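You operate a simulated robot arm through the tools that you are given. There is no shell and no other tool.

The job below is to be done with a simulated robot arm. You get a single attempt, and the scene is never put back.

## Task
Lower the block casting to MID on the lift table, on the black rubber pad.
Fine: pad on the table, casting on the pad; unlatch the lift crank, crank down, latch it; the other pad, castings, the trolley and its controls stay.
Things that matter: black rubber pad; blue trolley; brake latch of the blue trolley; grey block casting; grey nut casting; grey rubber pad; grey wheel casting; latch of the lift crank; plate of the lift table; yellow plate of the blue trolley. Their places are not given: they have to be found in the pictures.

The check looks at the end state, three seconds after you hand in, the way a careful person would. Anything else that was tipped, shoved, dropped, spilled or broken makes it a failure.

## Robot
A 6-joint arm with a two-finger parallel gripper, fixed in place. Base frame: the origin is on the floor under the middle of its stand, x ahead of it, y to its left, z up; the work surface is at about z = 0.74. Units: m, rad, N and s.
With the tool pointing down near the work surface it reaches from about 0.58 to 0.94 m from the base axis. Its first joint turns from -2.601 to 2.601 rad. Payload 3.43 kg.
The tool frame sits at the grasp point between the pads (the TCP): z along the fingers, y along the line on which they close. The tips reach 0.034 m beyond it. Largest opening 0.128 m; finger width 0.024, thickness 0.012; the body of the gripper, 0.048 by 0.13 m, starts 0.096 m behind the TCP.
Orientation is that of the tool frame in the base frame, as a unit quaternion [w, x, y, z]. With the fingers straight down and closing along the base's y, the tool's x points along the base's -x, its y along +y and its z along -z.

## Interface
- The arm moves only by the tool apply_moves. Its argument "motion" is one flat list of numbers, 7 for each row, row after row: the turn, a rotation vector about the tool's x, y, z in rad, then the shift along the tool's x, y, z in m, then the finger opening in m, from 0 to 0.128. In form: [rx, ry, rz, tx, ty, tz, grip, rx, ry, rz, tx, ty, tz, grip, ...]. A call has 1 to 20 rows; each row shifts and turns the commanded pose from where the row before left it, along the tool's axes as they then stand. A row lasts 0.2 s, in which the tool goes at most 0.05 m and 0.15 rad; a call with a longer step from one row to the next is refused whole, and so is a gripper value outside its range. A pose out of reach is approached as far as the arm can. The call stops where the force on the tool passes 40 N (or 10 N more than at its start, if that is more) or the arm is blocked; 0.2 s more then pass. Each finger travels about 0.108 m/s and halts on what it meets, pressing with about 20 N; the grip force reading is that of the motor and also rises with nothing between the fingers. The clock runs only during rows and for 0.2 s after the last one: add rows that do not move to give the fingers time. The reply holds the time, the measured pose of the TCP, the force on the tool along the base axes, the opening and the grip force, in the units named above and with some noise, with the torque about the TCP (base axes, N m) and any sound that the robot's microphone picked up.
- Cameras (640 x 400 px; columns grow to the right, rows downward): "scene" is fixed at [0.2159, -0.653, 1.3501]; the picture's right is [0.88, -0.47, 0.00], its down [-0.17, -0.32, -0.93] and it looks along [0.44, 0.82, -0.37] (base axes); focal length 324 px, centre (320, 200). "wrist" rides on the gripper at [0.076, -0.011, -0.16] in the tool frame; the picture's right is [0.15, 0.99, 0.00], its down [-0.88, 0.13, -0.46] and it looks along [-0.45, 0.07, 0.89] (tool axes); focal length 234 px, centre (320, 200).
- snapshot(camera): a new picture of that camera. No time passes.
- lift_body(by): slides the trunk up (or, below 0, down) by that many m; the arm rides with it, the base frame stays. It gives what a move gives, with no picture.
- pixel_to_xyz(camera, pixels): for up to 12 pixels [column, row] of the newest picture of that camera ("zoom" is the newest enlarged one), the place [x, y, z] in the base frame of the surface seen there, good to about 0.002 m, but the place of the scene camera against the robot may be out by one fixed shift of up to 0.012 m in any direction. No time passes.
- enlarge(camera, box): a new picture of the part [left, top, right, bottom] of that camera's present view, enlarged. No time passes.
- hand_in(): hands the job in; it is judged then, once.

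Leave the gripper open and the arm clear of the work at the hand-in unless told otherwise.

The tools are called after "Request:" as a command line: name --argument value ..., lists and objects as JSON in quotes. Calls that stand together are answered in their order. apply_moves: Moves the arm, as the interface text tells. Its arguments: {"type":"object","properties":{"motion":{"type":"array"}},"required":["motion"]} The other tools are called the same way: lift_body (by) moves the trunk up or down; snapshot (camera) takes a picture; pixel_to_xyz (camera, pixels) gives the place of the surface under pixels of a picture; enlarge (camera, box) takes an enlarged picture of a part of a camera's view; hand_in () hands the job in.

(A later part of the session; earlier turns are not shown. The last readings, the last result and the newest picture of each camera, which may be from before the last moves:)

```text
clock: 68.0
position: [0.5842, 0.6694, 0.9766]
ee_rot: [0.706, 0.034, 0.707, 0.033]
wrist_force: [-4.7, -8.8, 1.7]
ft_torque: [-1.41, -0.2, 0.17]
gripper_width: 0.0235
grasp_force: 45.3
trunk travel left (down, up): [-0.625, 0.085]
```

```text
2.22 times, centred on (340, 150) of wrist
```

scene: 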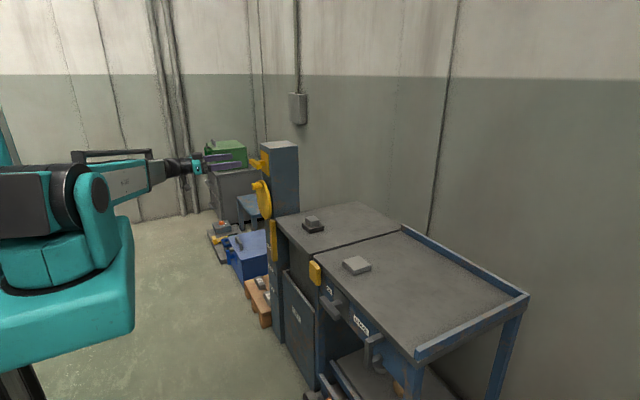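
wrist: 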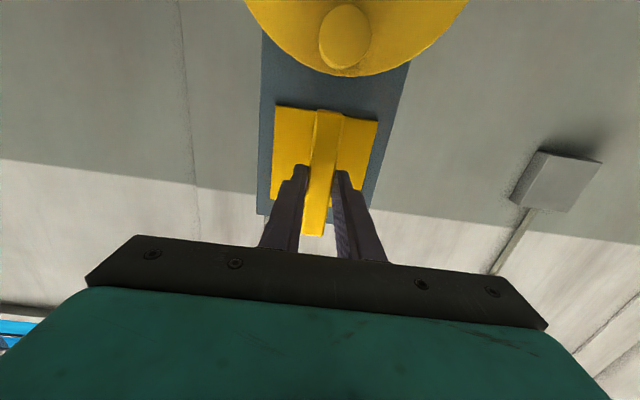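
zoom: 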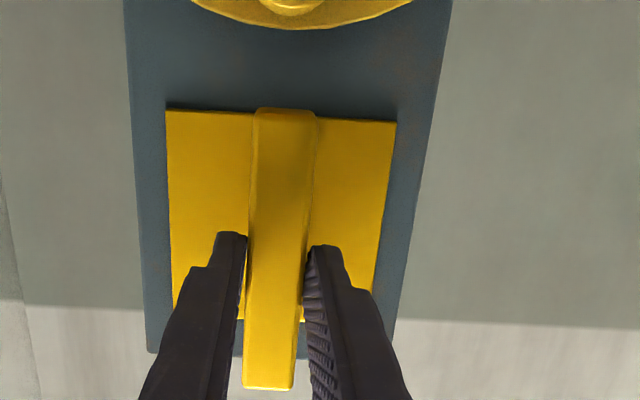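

Torque -1.4 Nm now: the end stop is at vertical. So latched = horizontal, unlatched = vertical. I turn back the 0.1, release and withdraw 7 cm.

Request:
apply_moves --motion '[0, 0, -0.05, 0, 0, 0, 0.01, 0, 0, -0.05, 0, 0, 0, 0.01, 0, 0, 0, 0, 0, 0, 0.04, 0, 0, 0, 0, 0, 0, 0.06, 0, 0, 0, 0, 0, 0, 0.07, 0, 0, 0, 0, 0, -0.025, 0.07, 0, 0, 0, 0, 0, -0.025, 0.07, 0, 0, 0, 0, 0, -0.02, 0.07, 0, 0, 0, 0, 0, 0, 0.07]'

Request:
snapshot --camera "wrist"

Request:
enlarge --camera "scene" --box '[220, 130, 340, 230]'

```text
clock: 70.0
position: [0.5152, 0.6716, 0.9765]
ee_rot: [0.706, -0.002, 0.708, -0.003]
wrist_force: [0.3, -1.1, 0.1]
ft_torque: [0.01, 0.01, 0.0]
gripper_width: 0.0697
grasp_force: 0.2
trunk travel left (down, up): [-0.625, 0.085]
```

```text
taken
```

wrist: 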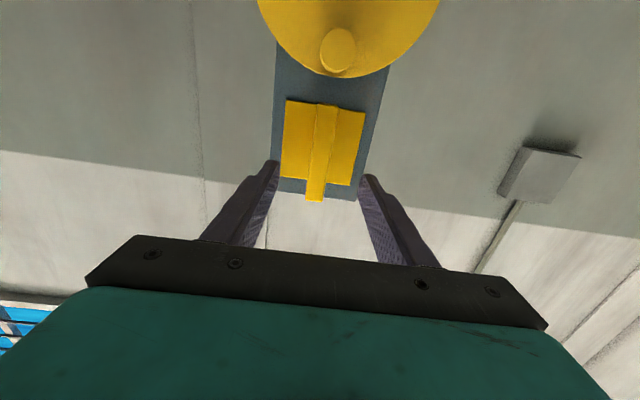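

```text
4.00 times, centred on (280, 180) of scene
```

zoom: 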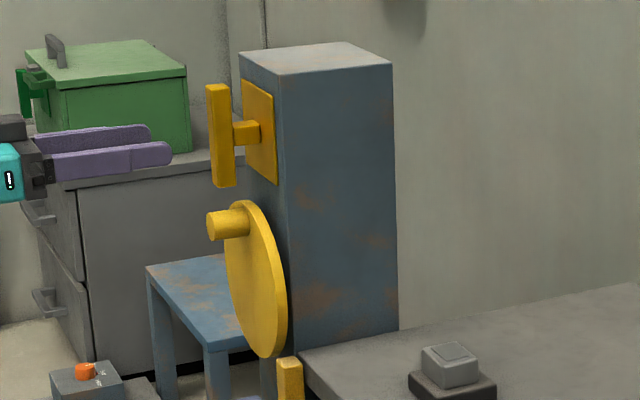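

The latch is vertical. I go down to knob height z ≈ 0.872 at safe distance and measure the knob.

Request:
apply_moves --motion '[0, 0, 0.006, 0.035, 0, 0, 0.07, 0, 0, 0, 0.035, 0, 0, 0.07, 0, 0, 0, 0.034, 0, 0, 0.07, 0, 0, 0, 0, 0, 0, 0.07]'

Request:
snapshot --camera "wrist"

Request:
enlarge --camera "wrist" --box '[240, 0, 420, 200]'

```text
clock: 71.0
position: [0.5161, 0.6713, 0.8707]
ee_rot: [0.706, 0.0, 0.708, 0.0]
wrist_force: [-0.2, -0.4, -0.4]
ft_torque: [0.0, 0.04, 0.02]
gripper_width: 0.0698
grasp_force: 0.1
trunk travel left (down, up): [-0.625, 0.085]
```

```text
taken
```

wrist: 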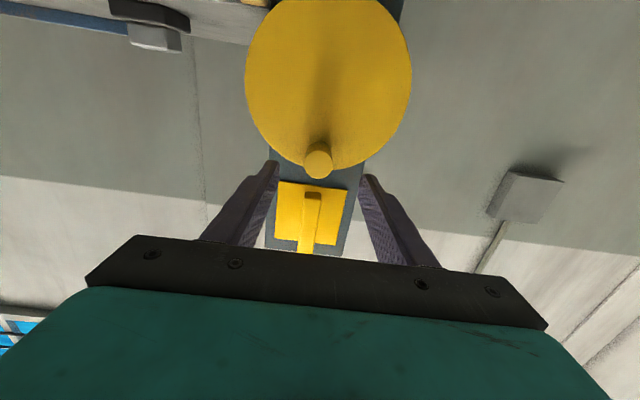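

```text
2.00 times, centred on (330, 100) of wrist
```

zoom: 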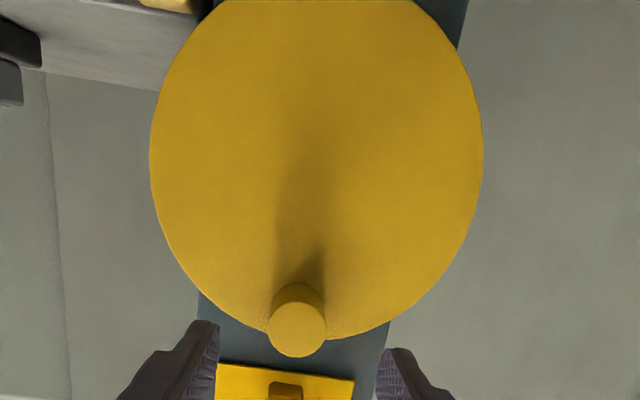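

I measure the knob's end face and the disc rim again in this straight-on view.

Request:
pixel_to_xyz --camera "zoom" --pixels '[[297, 330], [272, 329], [322, 331], [298, 307], [296, 353], [296, 292], [155, 160], [478, 165], [200, 290], [420, 300], [190, 40], [450, 45]]'

```text
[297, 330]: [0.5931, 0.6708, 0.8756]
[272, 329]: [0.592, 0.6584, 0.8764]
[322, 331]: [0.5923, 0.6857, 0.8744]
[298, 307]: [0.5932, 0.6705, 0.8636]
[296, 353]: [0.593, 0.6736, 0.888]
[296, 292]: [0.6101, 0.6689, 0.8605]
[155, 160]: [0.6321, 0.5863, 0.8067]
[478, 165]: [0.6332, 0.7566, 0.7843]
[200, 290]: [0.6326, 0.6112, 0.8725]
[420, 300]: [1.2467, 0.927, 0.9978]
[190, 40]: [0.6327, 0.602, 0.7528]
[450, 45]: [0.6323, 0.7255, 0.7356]
```

Knob centre (y 0.672, z 0.876), crank radius about 0.067. I slide the open fingers around the knob (TCP x ≈ 0.590, tips 8 mm short of the disc) and close.

Request:
apply_moves --motion '[0, 0, 0, -0.005, 0.0007, 0.02, 0.07, 0, 0, 0, 0, 0, 0.025, 0.07, 0, 0, 0, 0, 0, 0.02, 0.07, 0, 0, 0, 0, 0, 0.009, 0.07, 0, 0, 0, 0, 0, 0, 0.07]'

Request:
snapshot --camera "wrist"

Request:
enlarge --camera "scene" --box '[220, 130, 340, 230]'

```text
clock: 72.2
position: [0.5896, 0.6719, 0.8767]
ee_rot: [0.706, 0.0, 0.709, -0.001]
wrist_force: [-0.1, -0.5, 0.6]
ft_torque: [-0.04, 0.0, -0.04]
gripper_width: 0.0699
grasp_force: 0.1
trunk travel left (down, up): [-0.625, 0.085]
```

```text
taken
```

wrist: 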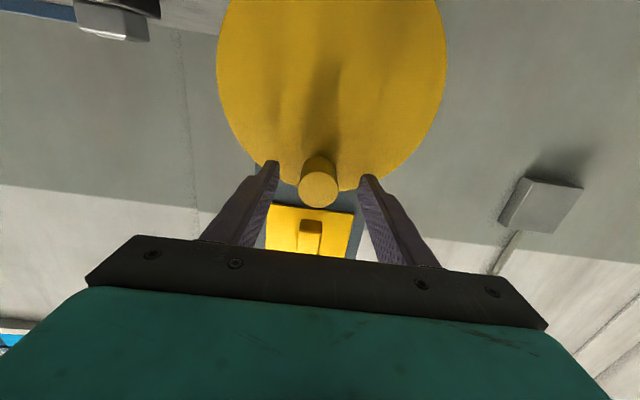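

```text
4.00 times, centred on (280, 180) of scene
```

zoom: 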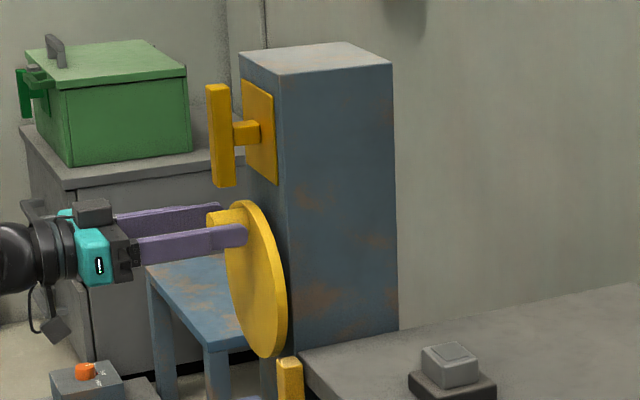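

The knob is between the fingers. I take a baseline picture of the pointer/labels, then close on the knob.

Request:
enlarge --camera "scene" --box '[240, 200, 340, 300]'

Request:
apply_moves --motion '[0, 0, 0, 0, 0, 0, 0.05, 0, 0, 0, 0, 0, 0, 0.035, 0, 0, 0, 0, 0, 0, 0.02, 0, 0, 0, 0, 0, 0, 0.015, 0, 0, 0, 0, 0, 0, 0.015]'

```text
4.00 times, centred on (290, 250) of scene
```

zoom: 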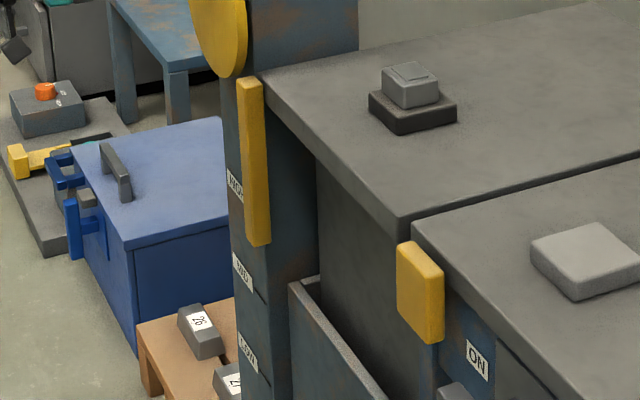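

```text
clock: 73.4
position: [0.5899, 0.6709, 0.8745]
ee_rot: [0.706, 0.001, 0.708, -0.001]
wrist_force: [-1.9, -9.2, -1.6]
ft_torque: [-0.38, -0.1, 0.48]
gripper_width: 0.0314
grasp_force: 45.1
trunk travel left (down, up): [-0.625, 0.085]
```

Gripped at 31 mm. I test the crank: move the knob 6 mm toward +y and read force and pointer.

Request:
apply_moves --motion '[0, 0, 0, 0, 0.003, 0, 0.015, 0, 0, 0, 0, 0.003, 0, 0.015, 0, 0, 0, 0, 0, 0, 0.015]'

Request:
enlarge --camera "wrist" --box '[200, 0, 460, 240]'

```text
clock: 74.2
position: [0.5894, 0.6775, 0.8759]
ee_rot: [0.706, 0.0, 0.708, 0.0]
wrist_force: [-1.9, -8.9, -3.0]
ft_torque: [-0.23, 0.13, 0.39]
gripper_width: 0.0312
grasp_force: 44.8
trunk travel left (down, up): [-0.625, 0.085]
```

```text
1.67 times, centred on (330, 120) of wrist
```

zoom: 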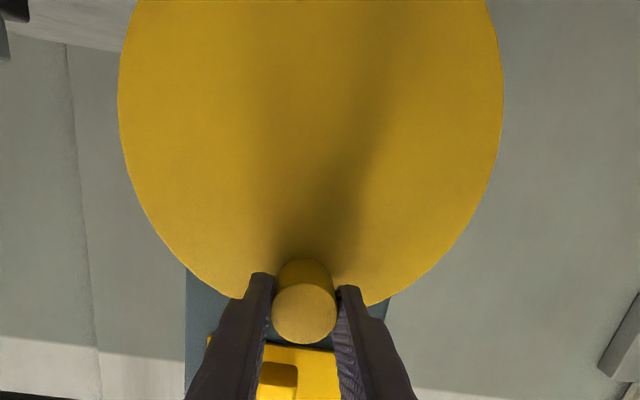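

It moved freely toward +y. I continue along the arc (radius 0.067 about y 0.672, z 0.8085) to about 0.4 rad and then check the plate's height.

Request:
apply_moves --motion '[0, 0, 0, 0.0007, 0.005, 0, 0.015, 0, 0, 0, 0.0012, 0.005, 0, 0.015, 0, 0, 0, 0.0015, 0.005, 0, 0.015, 0, 0, 0, 0.0019, 0.005, 0, 0.015, 0, 0, 0, 0, 0, 0, 0.015]'

Request:
enlarge --camera "scene" --box '[240, 200, 340, 300]'

Request:
enlarge --camera "wrist" --box '[200, 0, 460, 240]'

```text
clock: 75.4
position: [0.5897, 0.6993, 0.8732]
ee_rot: [0.707, -0.001, 0.707, 0.001]
wrist_force: [5.4, 0.7, 5.2]
ft_torque: [-0.12, -0.46, -0.91]
gripper_width: 0.0317
grasp_force: 44.3
trunk travel left (down, up): [-0.625, 0.085]
```

```text
4.00 times, centred on (290, 250) of scene
```

zoom: 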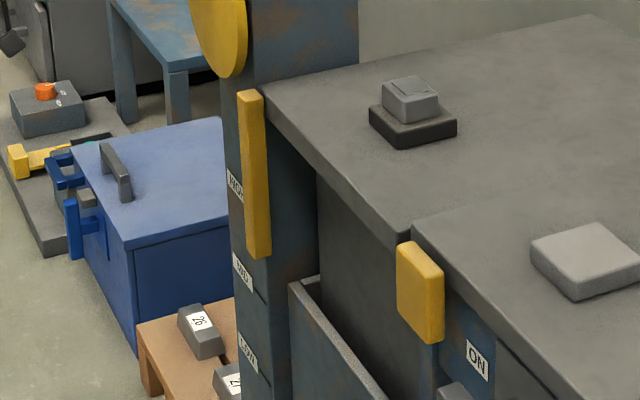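

```text
1.67 times, centred on (330, 120) of wrist
```

zoom: 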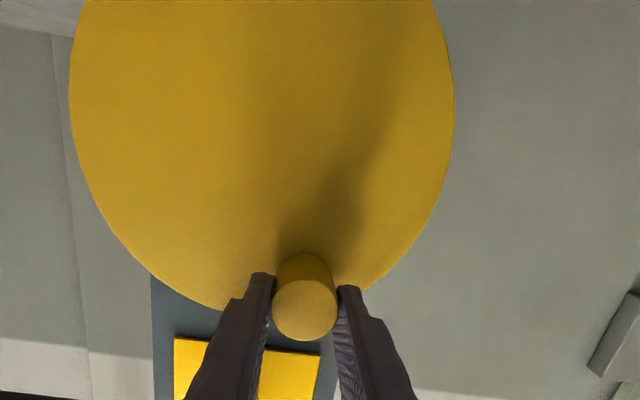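

The plate went down by about 14 mm (pointer bar dropped 3 px) – this is the right direction. I measure where the knob really is, and the ticks, to refine the circle.

Request:
pixel_to_xyz --camera "zoom" --pixels '[[305, 310], [283, 310], [328, 310], [305, 288], [305, 335], [75, 90], [450, 95], [110, 200], [400, 240], [220, 60]]'

Request:
pixel_to_xyz --camera "scene" --pixels '[[298, 266], [302, 250], [300, 268], [320, 215]]'

```text
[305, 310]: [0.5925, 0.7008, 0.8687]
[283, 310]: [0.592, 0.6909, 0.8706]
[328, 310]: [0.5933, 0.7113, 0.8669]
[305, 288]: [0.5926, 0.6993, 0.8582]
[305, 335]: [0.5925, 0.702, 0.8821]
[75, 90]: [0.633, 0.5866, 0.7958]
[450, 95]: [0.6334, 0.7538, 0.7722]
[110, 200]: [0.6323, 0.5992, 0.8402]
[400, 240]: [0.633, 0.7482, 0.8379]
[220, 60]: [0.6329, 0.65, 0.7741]
```

```text
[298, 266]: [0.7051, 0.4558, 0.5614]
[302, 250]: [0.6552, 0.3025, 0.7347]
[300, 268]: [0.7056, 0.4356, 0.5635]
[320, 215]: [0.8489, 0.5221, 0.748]
```

Knob at (0.701, 0.870): circle centre (0.672, 0.8085) with r 0.0675, angle 0.44 rad. I continue along the arc to about 0.92 rad.

Request:
apply_moves --motion '[0, 0, 0, 0.0035, 0.0078, 0, 0.015, 0, 0, 0, 0.0028, 0.0045, 0, 0.015, 0, 0, 0, 0.0033, 0.0044, 0, 0.015, 0, 0, 0, 0.0036, 0.004, 0, 0.015, 0, 0, 0, 0.0038, 0.0037, 0, 0.015, 0, 0, 0, 0.0042, 0.0035, 0, 0.015, 0, 0, 0, 0, 0, 0, 0.015]'

Request:
enlarge --camera "scene" --box '[240, 200, 340, 300]'

Request:
enlarge --camera "wrist" --box '[200, 0, 460, 240]'

```text
clock: 77.0
position: [0.5893, 0.7236, 0.851]
ee_rot: [0.707, 0.0, 0.708, 0.0]
wrist_force: [-2.6, -17.1, 6.2]
ft_torque: [-0.75, -0.35, 0.41]
gripper_width: 0.0315
grasp_force: 44.7
trunk travel left (down, up): [-0.625, 0.085]
```

```text
4.00 times, centred on (290, 250) of scene
```

zoom: 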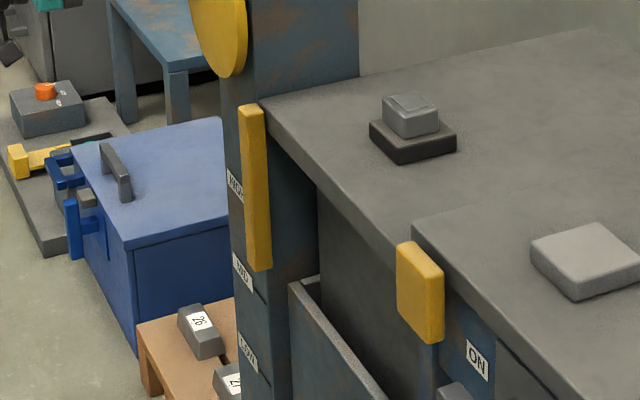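

```text
1.67 times, centred on (330, 120) of wrist
```

zoom: 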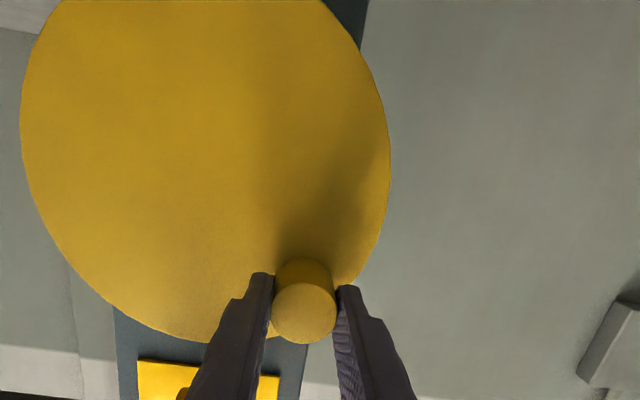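

Plate lower again (pointer bar bottom now at row 270 of the zoom). Side force -17 N, so I check the knob's true place.

Request:
pixel_to_xyz --camera "zoom" --pixels '[[304, 313], [283, 313], [326, 313], [304, 290], [304, 336]]'

```text
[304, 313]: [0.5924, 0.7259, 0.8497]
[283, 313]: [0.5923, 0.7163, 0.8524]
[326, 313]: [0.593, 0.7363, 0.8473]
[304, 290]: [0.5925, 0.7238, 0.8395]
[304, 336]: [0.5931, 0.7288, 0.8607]
```

Knob at (0.726, 0.850), angle 0.92; the arm's own reading runs about 2 mm lower in y, so I use the circle centre (0.670, 0.8095). I continue to about 1.40 rad.

Request:
apply_moves --motion '[0, 0, 0, 0.0032, 0.0009, 0, 0.015, 0, 0, 0, 0.0047, 0.0027, 0, 0.015, 0, 0, 0, 0.0048, 0.0024, 0, 0.015, 0, 0, 0, 0.0051, 0.0019, 0, 0.015, 0, 0, 0, 0.0051, 0.0016, 0, 0.015, 0, 0, 0, 0.0053, 0.0011, 0, 0.015, 0, 0, 0, 0, 0, 0, 0.015]'

Request:
enlarge --camera "scene" --box '[240, 200, 340, 300]'

Request:
enlarge --camera "wrist" --box '[200, 0, 460, 240]'

```text
clock: 78.6
position: [0.5899, 0.7371, 0.8205]
ee_rot: [0.706, 0.001, 0.709, -0.001]
wrist_force: [5.7, -1.1, 1.5]
ft_torque: [0.14, -0.87, -0.14]
gripper_width: 0.0311
grasp_force: 44.5
trunk travel left (down, up): [-0.625, 0.085]
```

```text
4.00 times, centred on (290, 250) of scene
```

zoom: 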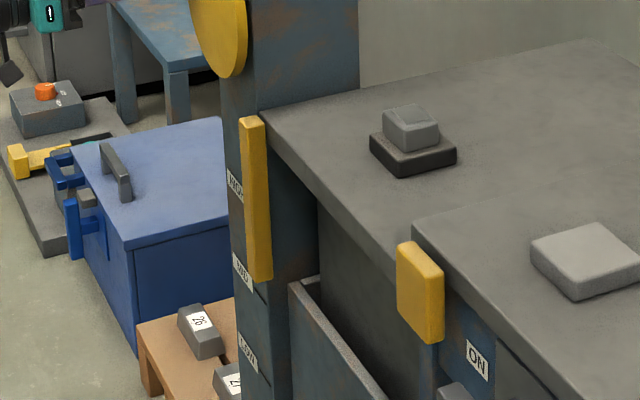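

```text
1.67 times, centred on (330, 120) of wrist
```

zoom: 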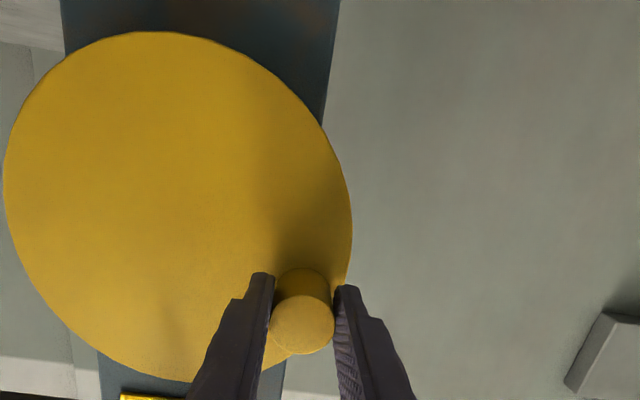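

Going well: forces small, pointer bar bottom at row 281. I continue the arc to about 2.04 rad.

Request:
apply_moves --motion '[0, 0, 0, 0.0054, 0.0007, 0, 0.015, 0, 0, 0, 0.0054, 0.0003, 0, 0.015, 0, 0, 0, 0.0054, -0.0002, 0, 0.015, 0, 0, 0, 0.0053, -0.0005, 0, 0.015, 0, 0, 0, 0.0053, -0.0011, 0, 0.015, 0, 0, 0, 0.0052, -0.0014, 0, 0.015, 0, 0, 0, 0.0051, -0.0018, 0, 0.015, 0, 0, 0, 0.0049, -0.0023, 0, 0.015, 0, 0, 0, 0, 0, 0, 0.015]'

Request:
enlarge --camera "scene" --box '[240, 200, 340, 300]'

Request:
enlarge --camera "wrist" --box '[200, 0, 460, 240]'

```text
clock: 80.0
position: [0.5887, 0.74, 0.7866]
ee_rot: [0.704, -0.006, 0.71, 0.004]
wrist_force: [3.9, 9.4, -5.7]
ft_torque: [0.01, 0.14, -0.71]
gripper_width: 0.0314
grasp_force: 45.3
trunk travel left (down, up): [-0.625, 0.085]
stopped in row 7: the force on the tool passed its limit at 42 N (the readings are from after the stop); the commanded pose is now the measured one
```

```text
4.00 times, centred on (290, 250) of scene
```

zoom: 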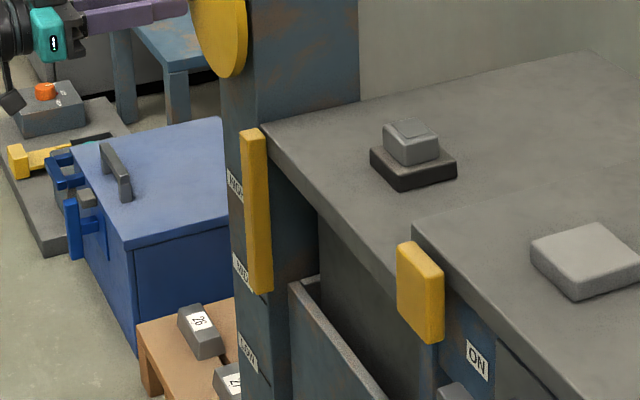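

```text
1.67 times, centred on (330, 120) of wrist
```

zoom: 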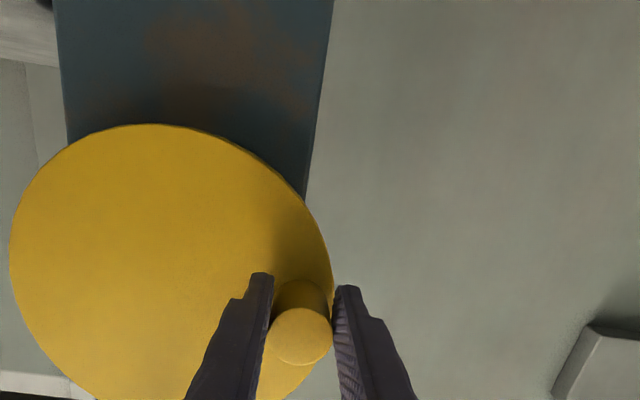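

Stopped at 42 N: the knob lags behind (slipping between the fingers). I measure its actual place.

Request:
pixel_to_xyz --camera "zoom" --pixels '[[300, 338], [278, 338], [323, 338], [300, 313], [300, 360]]'

```text
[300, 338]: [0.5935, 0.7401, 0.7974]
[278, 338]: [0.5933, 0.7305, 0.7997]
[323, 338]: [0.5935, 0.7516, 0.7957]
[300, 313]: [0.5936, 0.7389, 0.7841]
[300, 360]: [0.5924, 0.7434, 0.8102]
```

Knob at about (0.740, 0.797), angle 1.73 rad; the grip direction is now radial so it slips. I'll release, back off, roll the wrist to about +1.15 rad so the fingers close nearly along the tangent, and regrip.

Request:
apply_moves --motion '[0, 0, 0, 0, 0, 0, 0.045, 0, 0, 0, 0, 0, 0, 0.06, 0, 0, 0, 0, 0, 0, 0.07, 0, 0, 0, 0, 0, -0.025, 0.07, 0, 0, 0, 0, 0, -0.03, 0.07, 0, 0, 0.14, 0, 0, 0, 0.07, 0, 0, 0.14, 0, 0, 0, 0.07, 0, 0, 0.14, 0, 0, 0, 0.07, 0, 0, 0.14, 0, 0, 0, 0.07, 0, 0, 0.14, 0, 0, 0, 0.07, 0, 0, 0.14, 0, 0, 0, 0.07, 0, 0, 0.14, 0, 0, 0, 0.07, 0, 0, 0.14, 0, 0, 0, 0.07, 0, 0, 0, 0, 0, 0, 0.07]'

Request:
snapshot --camera "wrist"

Request:
snapshot --camera "scene"

```text
clock: 83.0
position: [0.5327, 0.7366, 0.7888]
ee_rot: [0.621, 0.33, 0.627, 0.335]
wrist_force: [0.3, 0.4, 0.3]
ft_torque: [0.0, -0.04, 0.0]
gripper_width: 0.0702
grasp_force: 0.0
out of reach, approached as far as the arm can: row 13
trunk travel left (down, up): [-0.625, 0.085]
```

```text
taken
```

wrist: 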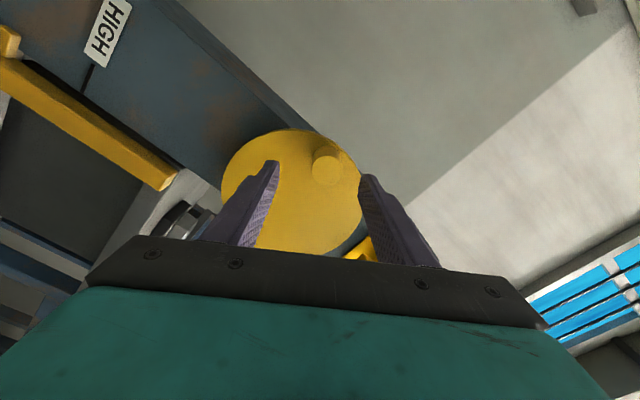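

```text
taken
```

scene: 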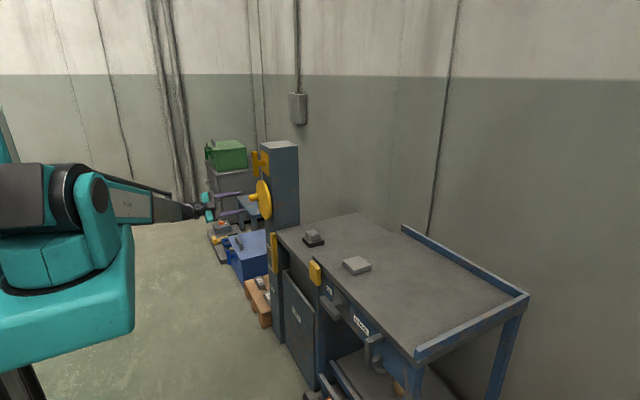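

Roll is now about 0.98 rad (limit here), good enough: within 25° of the tangent. The knob shows at (327,165); I measure it.

Request:
enlarge --camera "wrist" --box '[200, 100, 420, 270]'

Request:
pixel_to_xyz --camera "wrist" --pixels '[[327, 169], [317, 169], [338, 169], [327, 159], [327, 181], [100, 40], [95, 85], [8, 40], [60, 85]]'

```text
2.35 times, centred on (310, 185) of wrist
```

zoom: 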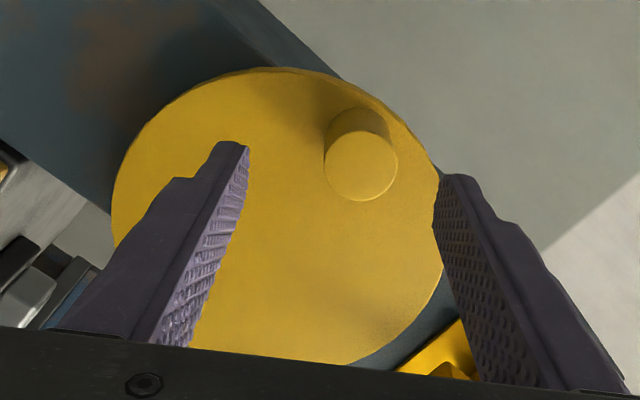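

```text
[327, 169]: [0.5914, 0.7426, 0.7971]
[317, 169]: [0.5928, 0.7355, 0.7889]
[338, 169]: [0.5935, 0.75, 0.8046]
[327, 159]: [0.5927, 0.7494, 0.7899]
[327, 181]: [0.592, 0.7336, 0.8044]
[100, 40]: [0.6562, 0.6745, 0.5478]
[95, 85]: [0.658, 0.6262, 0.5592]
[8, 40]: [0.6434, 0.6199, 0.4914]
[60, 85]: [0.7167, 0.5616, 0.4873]
```

Knob centre (0.741, 0.797). I shift by (ty +8.6 mm, tx -1.6 mm), slide forward 57 mm and close.

Request:
apply_moves --motion '[0, 0, 0, -0.0016, 0.0086, 0, 0.07, 0, 0, 0, 0, 0, 0.02, 0.07, 0, 0, 0, 0, 0, 0.015, 0.07, 0, 0, 0, 0, 0, 0, 0.07]'

Request:
snapshot --camera "wrist"

```text
clock: 84.0
position: [0.5679, 0.7421, 0.7964]
ee_rot: [0.621, 0.329, 0.628, 0.335]
wrist_force: [0.0, -0.9, -0.3]
ft_torque: [-0.01, -0.03, 0.02]
gripper_width: 0.0696
grasp_force: 0.1
trunk travel left (down, up): [-0.625, 0.085]
```

```text
taken
```

wrist: 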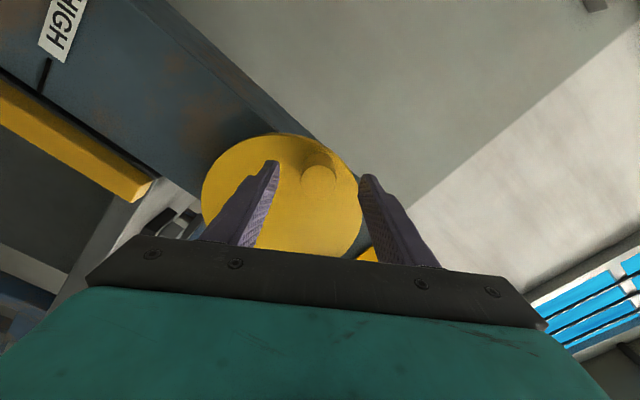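

The knob is between the fingers. I advance 21 mm and close.

Request:
apply_moves --motion '[0, 0, 0, 0, 0, 0.011, 0.07, 0, 0, 0, 0, 0, 0.01, 0.07, 0, 0, 0, 0, 0, 0, 0.05, 0, 0, 0, 0, 0, 0, 0.035, 0, 0, 0, 0, 0, 0, 0.025, 0, 0, 0, 0, 0, 0, 0.02, 0, 0, 0, 0, 0, 0, 0.02]'

Request:
enlarge --camera "wrist" --box '[200, 100, 420, 270]'

```text
clock: 85.6
position: [0.5896, 0.7413, 0.7962]
ee_rot: [0.621, 0.328, 0.628, 0.335]
wrist_force: [1.3, -0.3, 0.8]
ft_torque: [0.02, 0.77, -0.39]
gripper_width: 0.0314
grasp_force: 44.9
trunk travel left (down, up): [-0.625, 0.085]
```

```text
2.35 times, centred on (310, 185) of wrist
```

zoom: 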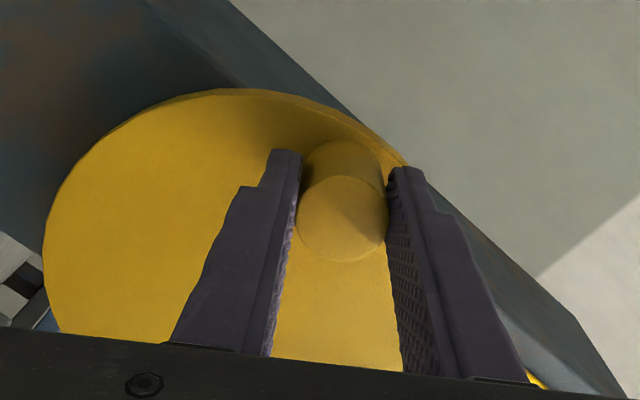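

Good grip with nearly no force at (0.741, 0.796). I now drive along the tangent for 5 steps to angle ≈ 2.15 rad, keeping roll at 0.98.

Request:
apply_moves --motion '[0, 0, 0, 0.00196, -0.00503, 0, 0.02, 0, 0, 0, 0.00156, -0.00518, 0, 0.02, 0, 0, 0, 0.00114, -0.00528, 0, 0.02, 0, 0, 0, 0, 0, 0, 0.02]'

Request:
enlarge --camera "wrist" --box '[200, 100, 420, 270]'

Request:
enlarge --camera "scene" --box '[240, 200, 340, 300]'

```text
clock: 86.6
position: [0.5901, 0.7377, 0.7804]
ee_rot: [0.621, 0.329, 0.629, 0.333]
wrist_force: [10.3, 14.3, 9.1]
ft_torque: [-0.54, 0.22, -0.04]
gripper_width: 0.0308
grasp_force: 45.2
trunk travel left (down, up): [-0.625, 0.085]
```

```text
2.35 times, centred on (310, 185) of wrist
```

zoom: 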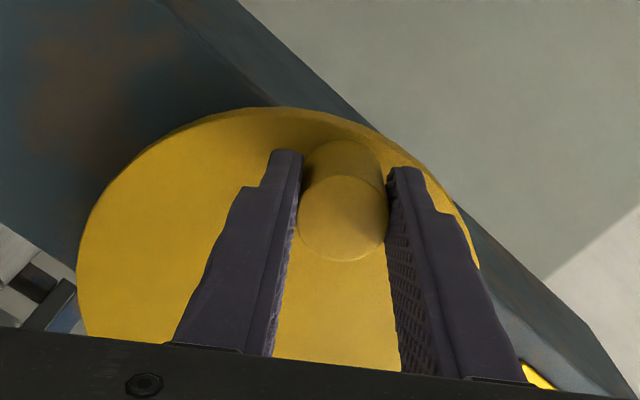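

```text
4.00 times, centred on (290, 250) of scene
```

zoom: 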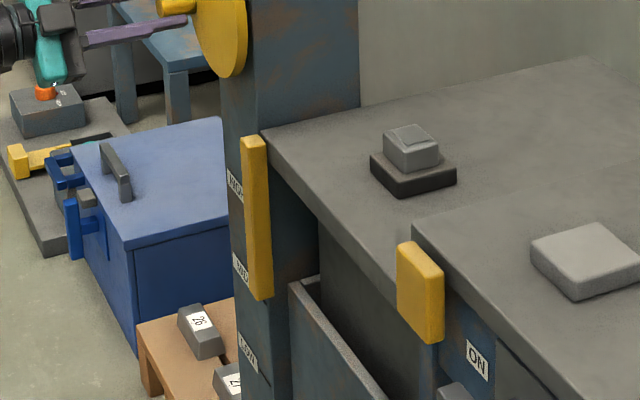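

Driving well (pointer bar bottom at row 298). A +14 N outward pull shows I cut the arc slightly inside; I correct by 1.5 mm and go on two steps.

Request:
apply_moves --motion '[0, 0, 0, 0.0013, -0.00495, 0, 0.02, 0, 0, 0, 0.0009, -0.00495, 0, 0.02, 0, 0, 0, 0, 0, 0, 0.02]'

Request:
enlarge --camera "wrist" --box '[200, 100, 420, 270]'

Request:
pixel_to_xyz --camera "zoom" --pixels '[[343, 218], [300, 218], [386, 218], [343, 180], [343, 258]]'

```text
clock: 87.4
position: [0.5891, 0.7354, 0.7727]
ee_rot: [0.622, 0.327, 0.63, 0.331]
wrist_force: [10.4, 13.9, 8.0]
ft_torque: [-0.64, -0.63, 1.37]
gripper_width: 0.0317
grasp_force: 44.4
trunk travel left (down, up): [-0.625, 0.085]
```

```text
2.35 times, centred on (310, 185) of wrist
```

zoom: 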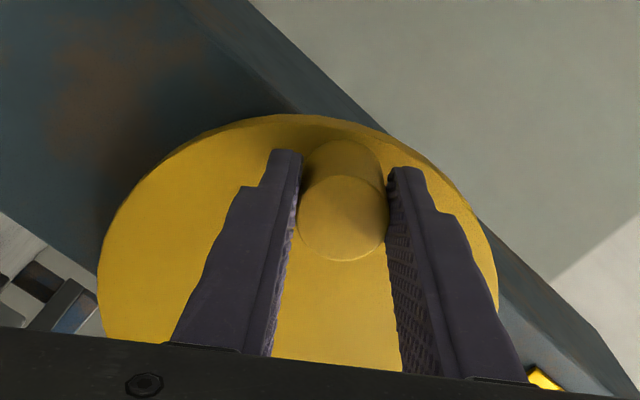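

```text
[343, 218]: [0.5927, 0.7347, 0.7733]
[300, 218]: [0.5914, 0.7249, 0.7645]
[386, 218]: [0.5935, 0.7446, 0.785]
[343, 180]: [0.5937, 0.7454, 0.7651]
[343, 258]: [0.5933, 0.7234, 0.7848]
```

Refit: crank radius is 0.070 about (0.6725, 0.8055), angle now 2.04 rad. I continue to 2.2, then begin rolling the wrist together with the crank (-0.08 rad per step) to 2.52.

Request:
apply_moves --motion '[0, 0, 0, 0.0006, -0.0039, 0, 0.02, 0, 0, 0, 0.0003, -0.0039, 0, 0.02, 0, 0, -0.08, -0.0002, -0.0056, 0, 0.02, 0, 0, -0.08, -0.0002, -0.0056, 0, 0.02, 0, 0, 0, 0, 0, 0, 0.02]'

Request:
enlarge --camera "wrist" --box '[200, 100, 420, 270]'

Request:
enlarge --camera "scene" --box '[240, 200, 340, 300]'

```text
clock: 88.6
position: [0.5889, 0.7279, 0.7627]
ee_rot: [0.645, 0.277, 0.653, 0.284]
wrist_force: [1.6, 13.5, 0.9]
ft_torque: [-0.51, 0.52, -0.16]
gripper_width: 0.0315
grasp_force: 44.6
out of reach, approached as far as the arm can: row 1, 2
trunk travel left (down, up): [-0.625, 0.085]
```

```text
2.35 times, centred on (310, 185) of wrist
```

zoom: 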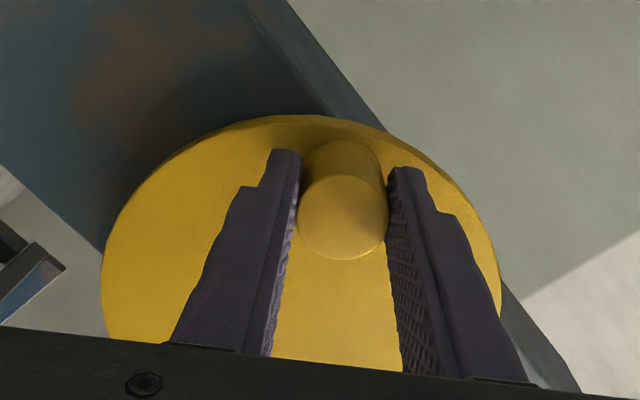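

```text
4.00 times, centred on (290, 250) of scene
```

zoom: 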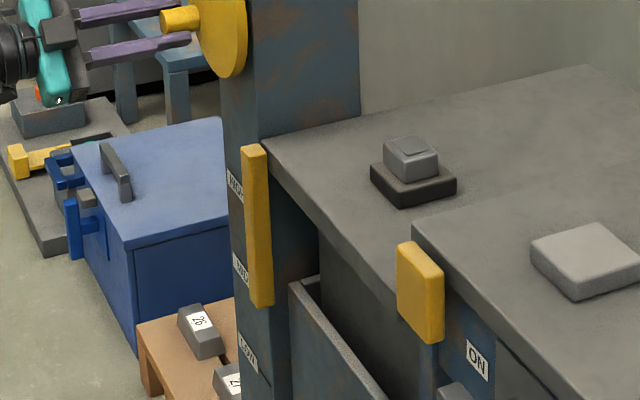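

Now angle 2.23 rad, roll 0.82; pointer bar bottom at row 306. Four more rolling steps with a slight outward correction.

Request:
apply_moves --motion '[0, 0, -0.08, 0.0006, -0.0053, 0, 0.02, 0, 0, -0.08, 0.0006, -0.0053, 0, 0.02, 0, 0, -0.08, 0.0005, -0.0053, 0, 0.02, 0, 0, -0.08, 0.0005, -0.0053, 0, 0.02, 0, 0, 0, 0, 0, 0, 0.02]'

Request:
enlarge --camera "wrist" --box '[200, 100, 420, 270]'

Request:
enlarge --camera "scene" --box '[240, 200, 340, 300]'

```text
clock: 89.8
position: [0.5887, 0.7118, 0.7475]
ee_rot: [0.683, 0.17, 0.688, 0.177]
wrist_force: [-6.2, 8.1, -6.2]
ft_torque: [-0.18, 1.5, -0.34]
gripper_width: 0.0316
grasp_force: 44.7
trunk travel left (down, up): [-0.625, 0.085]
```

```text
2.35 times, centred on (310, 185) of wrist
```

zoom: 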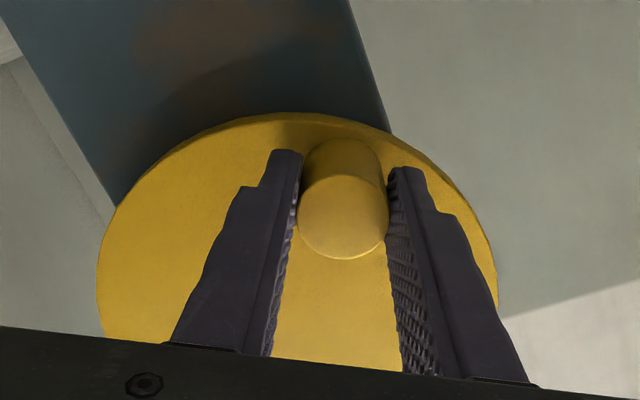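

```text
4.00 times, centred on (290, 250) of scene
```

zoom: 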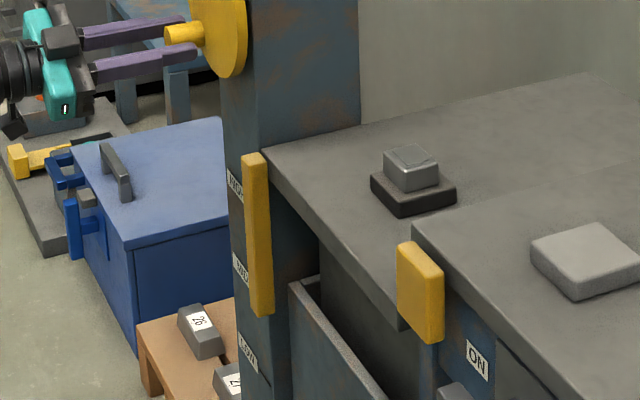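

Angle now 2.55 rad. I measure the plate height in the scene picture (it read 0.747 at the start), and the labels' heights.

Request:
pixel_to_xyz --camera "zoom" --pixels '[[330, 170], [500, 130], [300, 150], [241, 272], [248, 350], [236, 188], [258, 300], [268, 370], [234, 230], [240, 310]]'

```text
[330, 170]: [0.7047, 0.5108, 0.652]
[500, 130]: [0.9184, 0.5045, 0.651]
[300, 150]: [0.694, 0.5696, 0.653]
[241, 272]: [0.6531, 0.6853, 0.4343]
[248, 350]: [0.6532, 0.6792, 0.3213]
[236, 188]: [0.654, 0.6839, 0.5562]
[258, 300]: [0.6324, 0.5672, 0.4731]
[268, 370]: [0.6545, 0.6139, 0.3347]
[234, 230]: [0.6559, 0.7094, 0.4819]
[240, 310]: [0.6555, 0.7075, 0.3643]
```

Plate is at 0.652 (drop 95 mm at 2.55 rad, about 37.5 mm/rad). Labels are about 0.12 m apart, so MID should come at about half a turn. I go five more steps, to about 2.95 rad.

Request:
apply_moves --motion '[0, 0, -0.08, 0.0005, -0.0055, 0, 0.02, 0, 0, -0.08, 0.0005, -0.0055, 0, 0.02, 0, 0, -0.08, 0.0005, -0.0055, 0, 0.02, 0, 0, -0.08, 0.0004, -0.0055, 0, 0.02, 0, 0, -0.08, 0.0004, -0.0055, 0, 0.02, 0, 0, 0, 0, 0, 0, 0.02]'

Request:
enlarge --camera "scene" --box '[240, 200, 340, 300]'

Request:
pixel_to_xyz --camera "zoom" --pixels '[[330, 180], [500, 140], [320, 160], [420, 150]]'

Request:
snapshot --camera "wrist"

```text
clock: 91.2
position: [0.5891, 0.6868, 0.7359]
ee_rot: [0.704, 0.03, 0.708, 0.038]
wrist_force: [-2.4, 9.7, -8.5]
ft_torque: [-0.4, 0.96, -0.95]
gripper_width: 0.0314
grasp_force: 44.7
trunk travel left (down, up): [-0.625, 0.085]
```

```text
4.00 times, centred on (290, 250) of scene
```

zoom: 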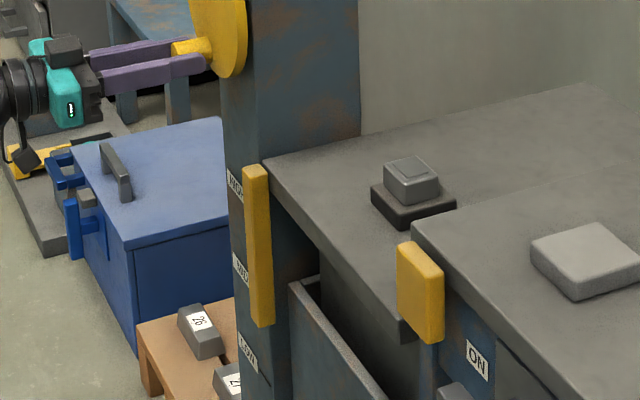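

```text
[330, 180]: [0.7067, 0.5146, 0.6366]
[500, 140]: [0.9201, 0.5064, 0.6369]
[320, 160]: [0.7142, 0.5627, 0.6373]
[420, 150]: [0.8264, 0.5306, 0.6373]
```

```text
taken
```

wrist: 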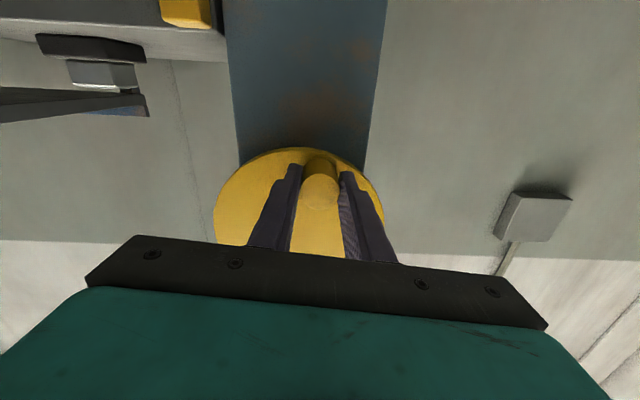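

Plate at 0.637, drop 110 mm, angle 2.94 rad. To know the exact MID height I enlarge the labels and measure their heights with the scene camera.

Request:
enlarge --camera "scene" --box '[290, 235, 310, 300]'

Request:
enlarge --camera "scene" --box '[285, 235, 325, 300]'

```text
6.15 times, centred on (300, 268) of scene
```

zoom: 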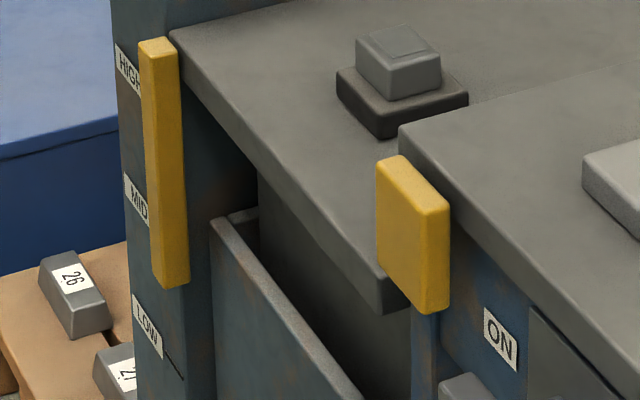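

```text
6.15 times, centred on (305, 268) of scene
```

zoom: 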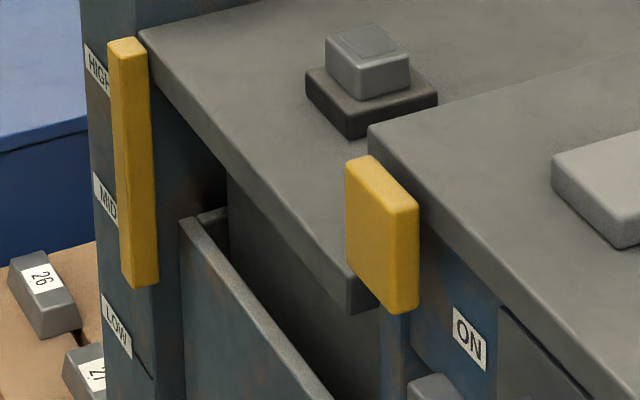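

Request:
pixel_to_xyz --camera "zoom" --pixels '[[87, 50], [88, 66], [96, 177], [97, 193], [104, 299], [105, 315], [140, 365], [150, 378], [130, 285], [145, 283]]'

```text
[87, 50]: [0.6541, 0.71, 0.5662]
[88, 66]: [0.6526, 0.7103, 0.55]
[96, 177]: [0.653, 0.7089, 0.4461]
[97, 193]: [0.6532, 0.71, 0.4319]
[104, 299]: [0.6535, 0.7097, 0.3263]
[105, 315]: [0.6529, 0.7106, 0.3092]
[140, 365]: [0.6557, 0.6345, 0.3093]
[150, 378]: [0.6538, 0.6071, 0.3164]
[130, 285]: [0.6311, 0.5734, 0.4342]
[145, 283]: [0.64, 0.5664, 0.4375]
```

HIGH ≈ 0.558, MID ≈ 0.439, LOW ≈ 0.318: spacing 0.12 m. About 9 mm more drop needed, i.e. about 0.24 rad. I go two and a half more steps.

Request:
apply_moves --motion '[0, 0, -0.08, 0.0007, -0.0055, 0, 0.02, 0, 0, -0.08, 0.0006, -0.0055, 0, 0.02, 0, 0, -0.04, 0.0002, -0.0028, 0, 0.02, 0, 0, 0, 0, 0, 0, 0.02]'

Request:
enlarge --camera "scene" --box '[240, 200, 340, 300]'

Request:
pixel_to_xyz --camera "zoom" --pixels '[[330, 185], [500, 145], [320, 168], [420, 150], [350, 160], [540, 130]]'

```text
clock: 92.2
position: [0.5894, 0.6723, 0.7337]
ee_rot: [0.705, -0.042, 0.708, -0.032]
wrist_force: [-5.2, 7.3, -9.6]
ft_torque: [-0.36, -0.17, -0.96]
gripper_width: 0.0315
grasp_force: 45.4
trunk travel left (down, up): [-0.625, 0.085]
```

```text
4.00 times, centred on (290, 250) of scene
```

zoom: 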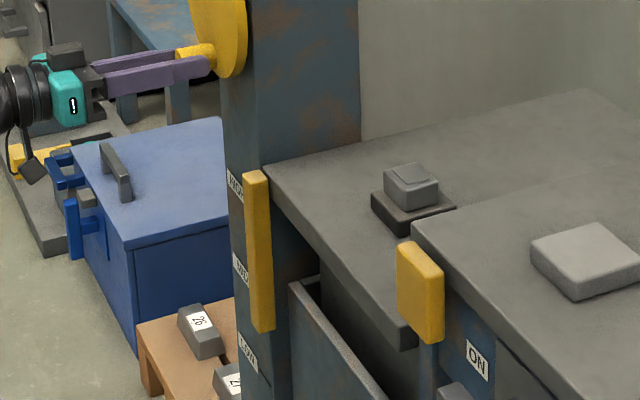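

```text
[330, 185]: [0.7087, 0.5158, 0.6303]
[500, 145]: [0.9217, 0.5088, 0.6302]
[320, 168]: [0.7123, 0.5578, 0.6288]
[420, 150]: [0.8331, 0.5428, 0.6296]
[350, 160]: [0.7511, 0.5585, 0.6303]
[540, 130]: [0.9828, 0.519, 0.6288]
```

Plate now at 0.630 (drop 118 mm), knob at 6 o'clock. I release the knob, withdraw, and tilt the tool down to look at the pointer against the MID tick.

Request:
apply_moves --motion '[0, 0, 0, 0, 0, 0, 0.045, 0, 0, 0, 0, 0, 0, 0.06, 0, 0, 0, 0, 0, 0, 0.07, 0, 0, 0, 0, 0, -0.025, 0.07, 0, 0, 0.05, 0, 0, -0.035, 0.07, 0, 0, 0.055, -0.03, 0, 0, 0.07, 0, 0, 0, -0.035, 0, -0.02, 0.07, 0, 0.139, 0, 0, 0, 0, 0.07, 0, 0.139, 0, 0, 0, 0, 0.07, 0, 0.139, 0, 0, 0, 0, 0.07, 0, 0.139, 0, 0, 0, 0, 0.07, 0, 0.139, 0, 0, 0, 0, 0.07, 0, 0.139, 0, 0, 0, 0, 0.07, 0, 0.139, 0, 0, 0, 0, 0.07, 0, 0, 0, 0, 0, 0, 0.07]'

Request:
snapshot --camera "wrist"

Request:
snapshot --camera "scene"

```text
clock: 95.4
position: [0.5098, 0.6733, 0.801]
ee_rot: [0.291, -0.006, 0.957, 0.004]
wrist_force: [0.0, 1.5, -0.6]
ft_torque: [-0.05, 0.01, 0.0]
gripper_width: 0.0698
grasp_force: 0.0
trunk travel left (down, up): [-0.625, 0.085]
```

```text
taken
```

wrist: 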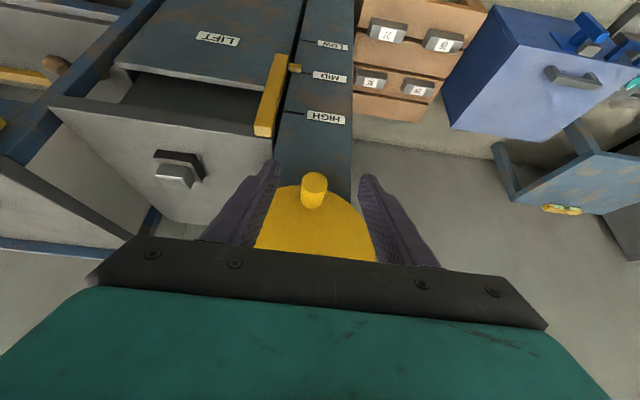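

```text
taken
```

scene: 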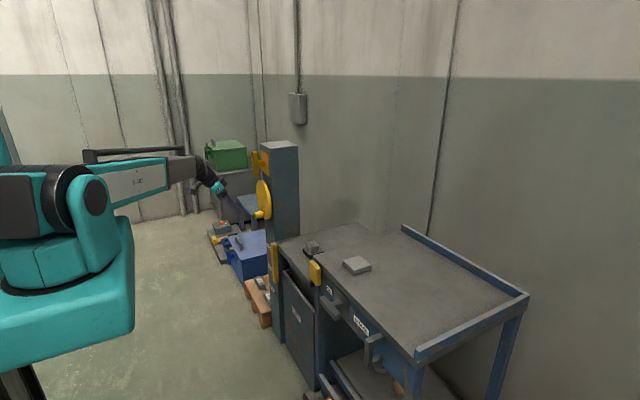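

I see all labels and the peg near MID. I enlarge this area and measure the peg and ticks.

Request:
enlarge --camera "wrist" --box '[250, 20, 360, 130]'

```text
3.64 times, centred on (305, 75) of wrist
```

zoom: 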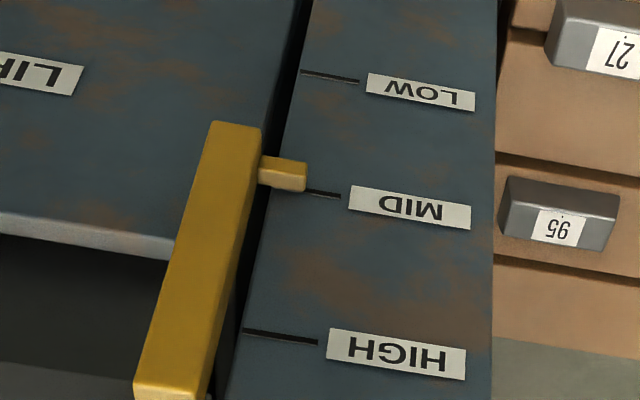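

Request:
pixel_to_xyz --camera "zoom" --pixels '[[283, 170], [283, 162], [283, 180], [285, 187], [322, 194], [335, 196], [280, 337], [300, 340], [330, 76], [345, 80], [270, 165], [300, 175]]'

```text
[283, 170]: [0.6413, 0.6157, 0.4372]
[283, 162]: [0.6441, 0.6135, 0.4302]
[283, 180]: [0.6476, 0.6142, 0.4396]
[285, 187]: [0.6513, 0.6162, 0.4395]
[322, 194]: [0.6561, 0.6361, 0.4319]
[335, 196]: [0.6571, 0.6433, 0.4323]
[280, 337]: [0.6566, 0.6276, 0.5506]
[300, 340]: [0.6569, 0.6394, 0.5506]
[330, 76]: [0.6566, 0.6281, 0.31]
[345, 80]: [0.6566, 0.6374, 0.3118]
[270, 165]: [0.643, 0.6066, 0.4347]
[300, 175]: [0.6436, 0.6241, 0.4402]
```

Peg centre ≈ 0.434, MID tick ≈ 0.432, HIGH tick 0.551, LOW 0.311: about 2 mm above MID. I check the peg edges and knob more precisely.

Request:
pixel_to_xyz --camera "zoom" --pixels '[[280, 157], [280, 159], [290, 160], [295, 163], [290, 178], [298, 186], [312, 192], [300, 189], [310, 77], [260, 334]]'

Request:
pixel_to_xyz --camera "wrist" --pixels '[[315, 182], [304, 182], [325, 182], [315, 174], [313, 195], [313, 205], [302, 200], [324, 202]]'

Request:
enlarge --camera "wrist" --box '[240, 150, 390, 260]'

```text
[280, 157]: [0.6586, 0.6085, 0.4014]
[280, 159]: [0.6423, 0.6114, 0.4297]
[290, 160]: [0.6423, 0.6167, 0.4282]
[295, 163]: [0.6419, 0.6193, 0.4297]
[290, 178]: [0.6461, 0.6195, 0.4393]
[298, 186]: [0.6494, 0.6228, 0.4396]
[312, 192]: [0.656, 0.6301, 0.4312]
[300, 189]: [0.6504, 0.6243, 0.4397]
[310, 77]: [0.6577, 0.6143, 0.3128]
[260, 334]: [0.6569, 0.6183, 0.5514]
```

```text
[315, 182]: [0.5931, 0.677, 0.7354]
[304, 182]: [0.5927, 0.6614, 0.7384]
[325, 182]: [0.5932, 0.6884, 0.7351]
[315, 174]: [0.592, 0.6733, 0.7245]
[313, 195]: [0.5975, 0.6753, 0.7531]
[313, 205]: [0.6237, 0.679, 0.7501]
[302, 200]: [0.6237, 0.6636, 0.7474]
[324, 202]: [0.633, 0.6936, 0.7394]
```

```text
3.64 times, centred on (315, 205) of wrist
```

zoom: 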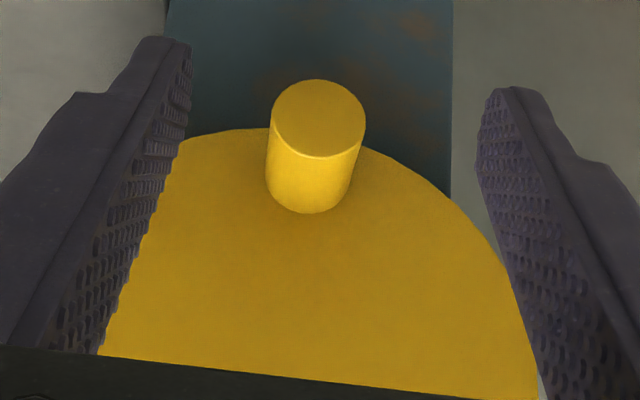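

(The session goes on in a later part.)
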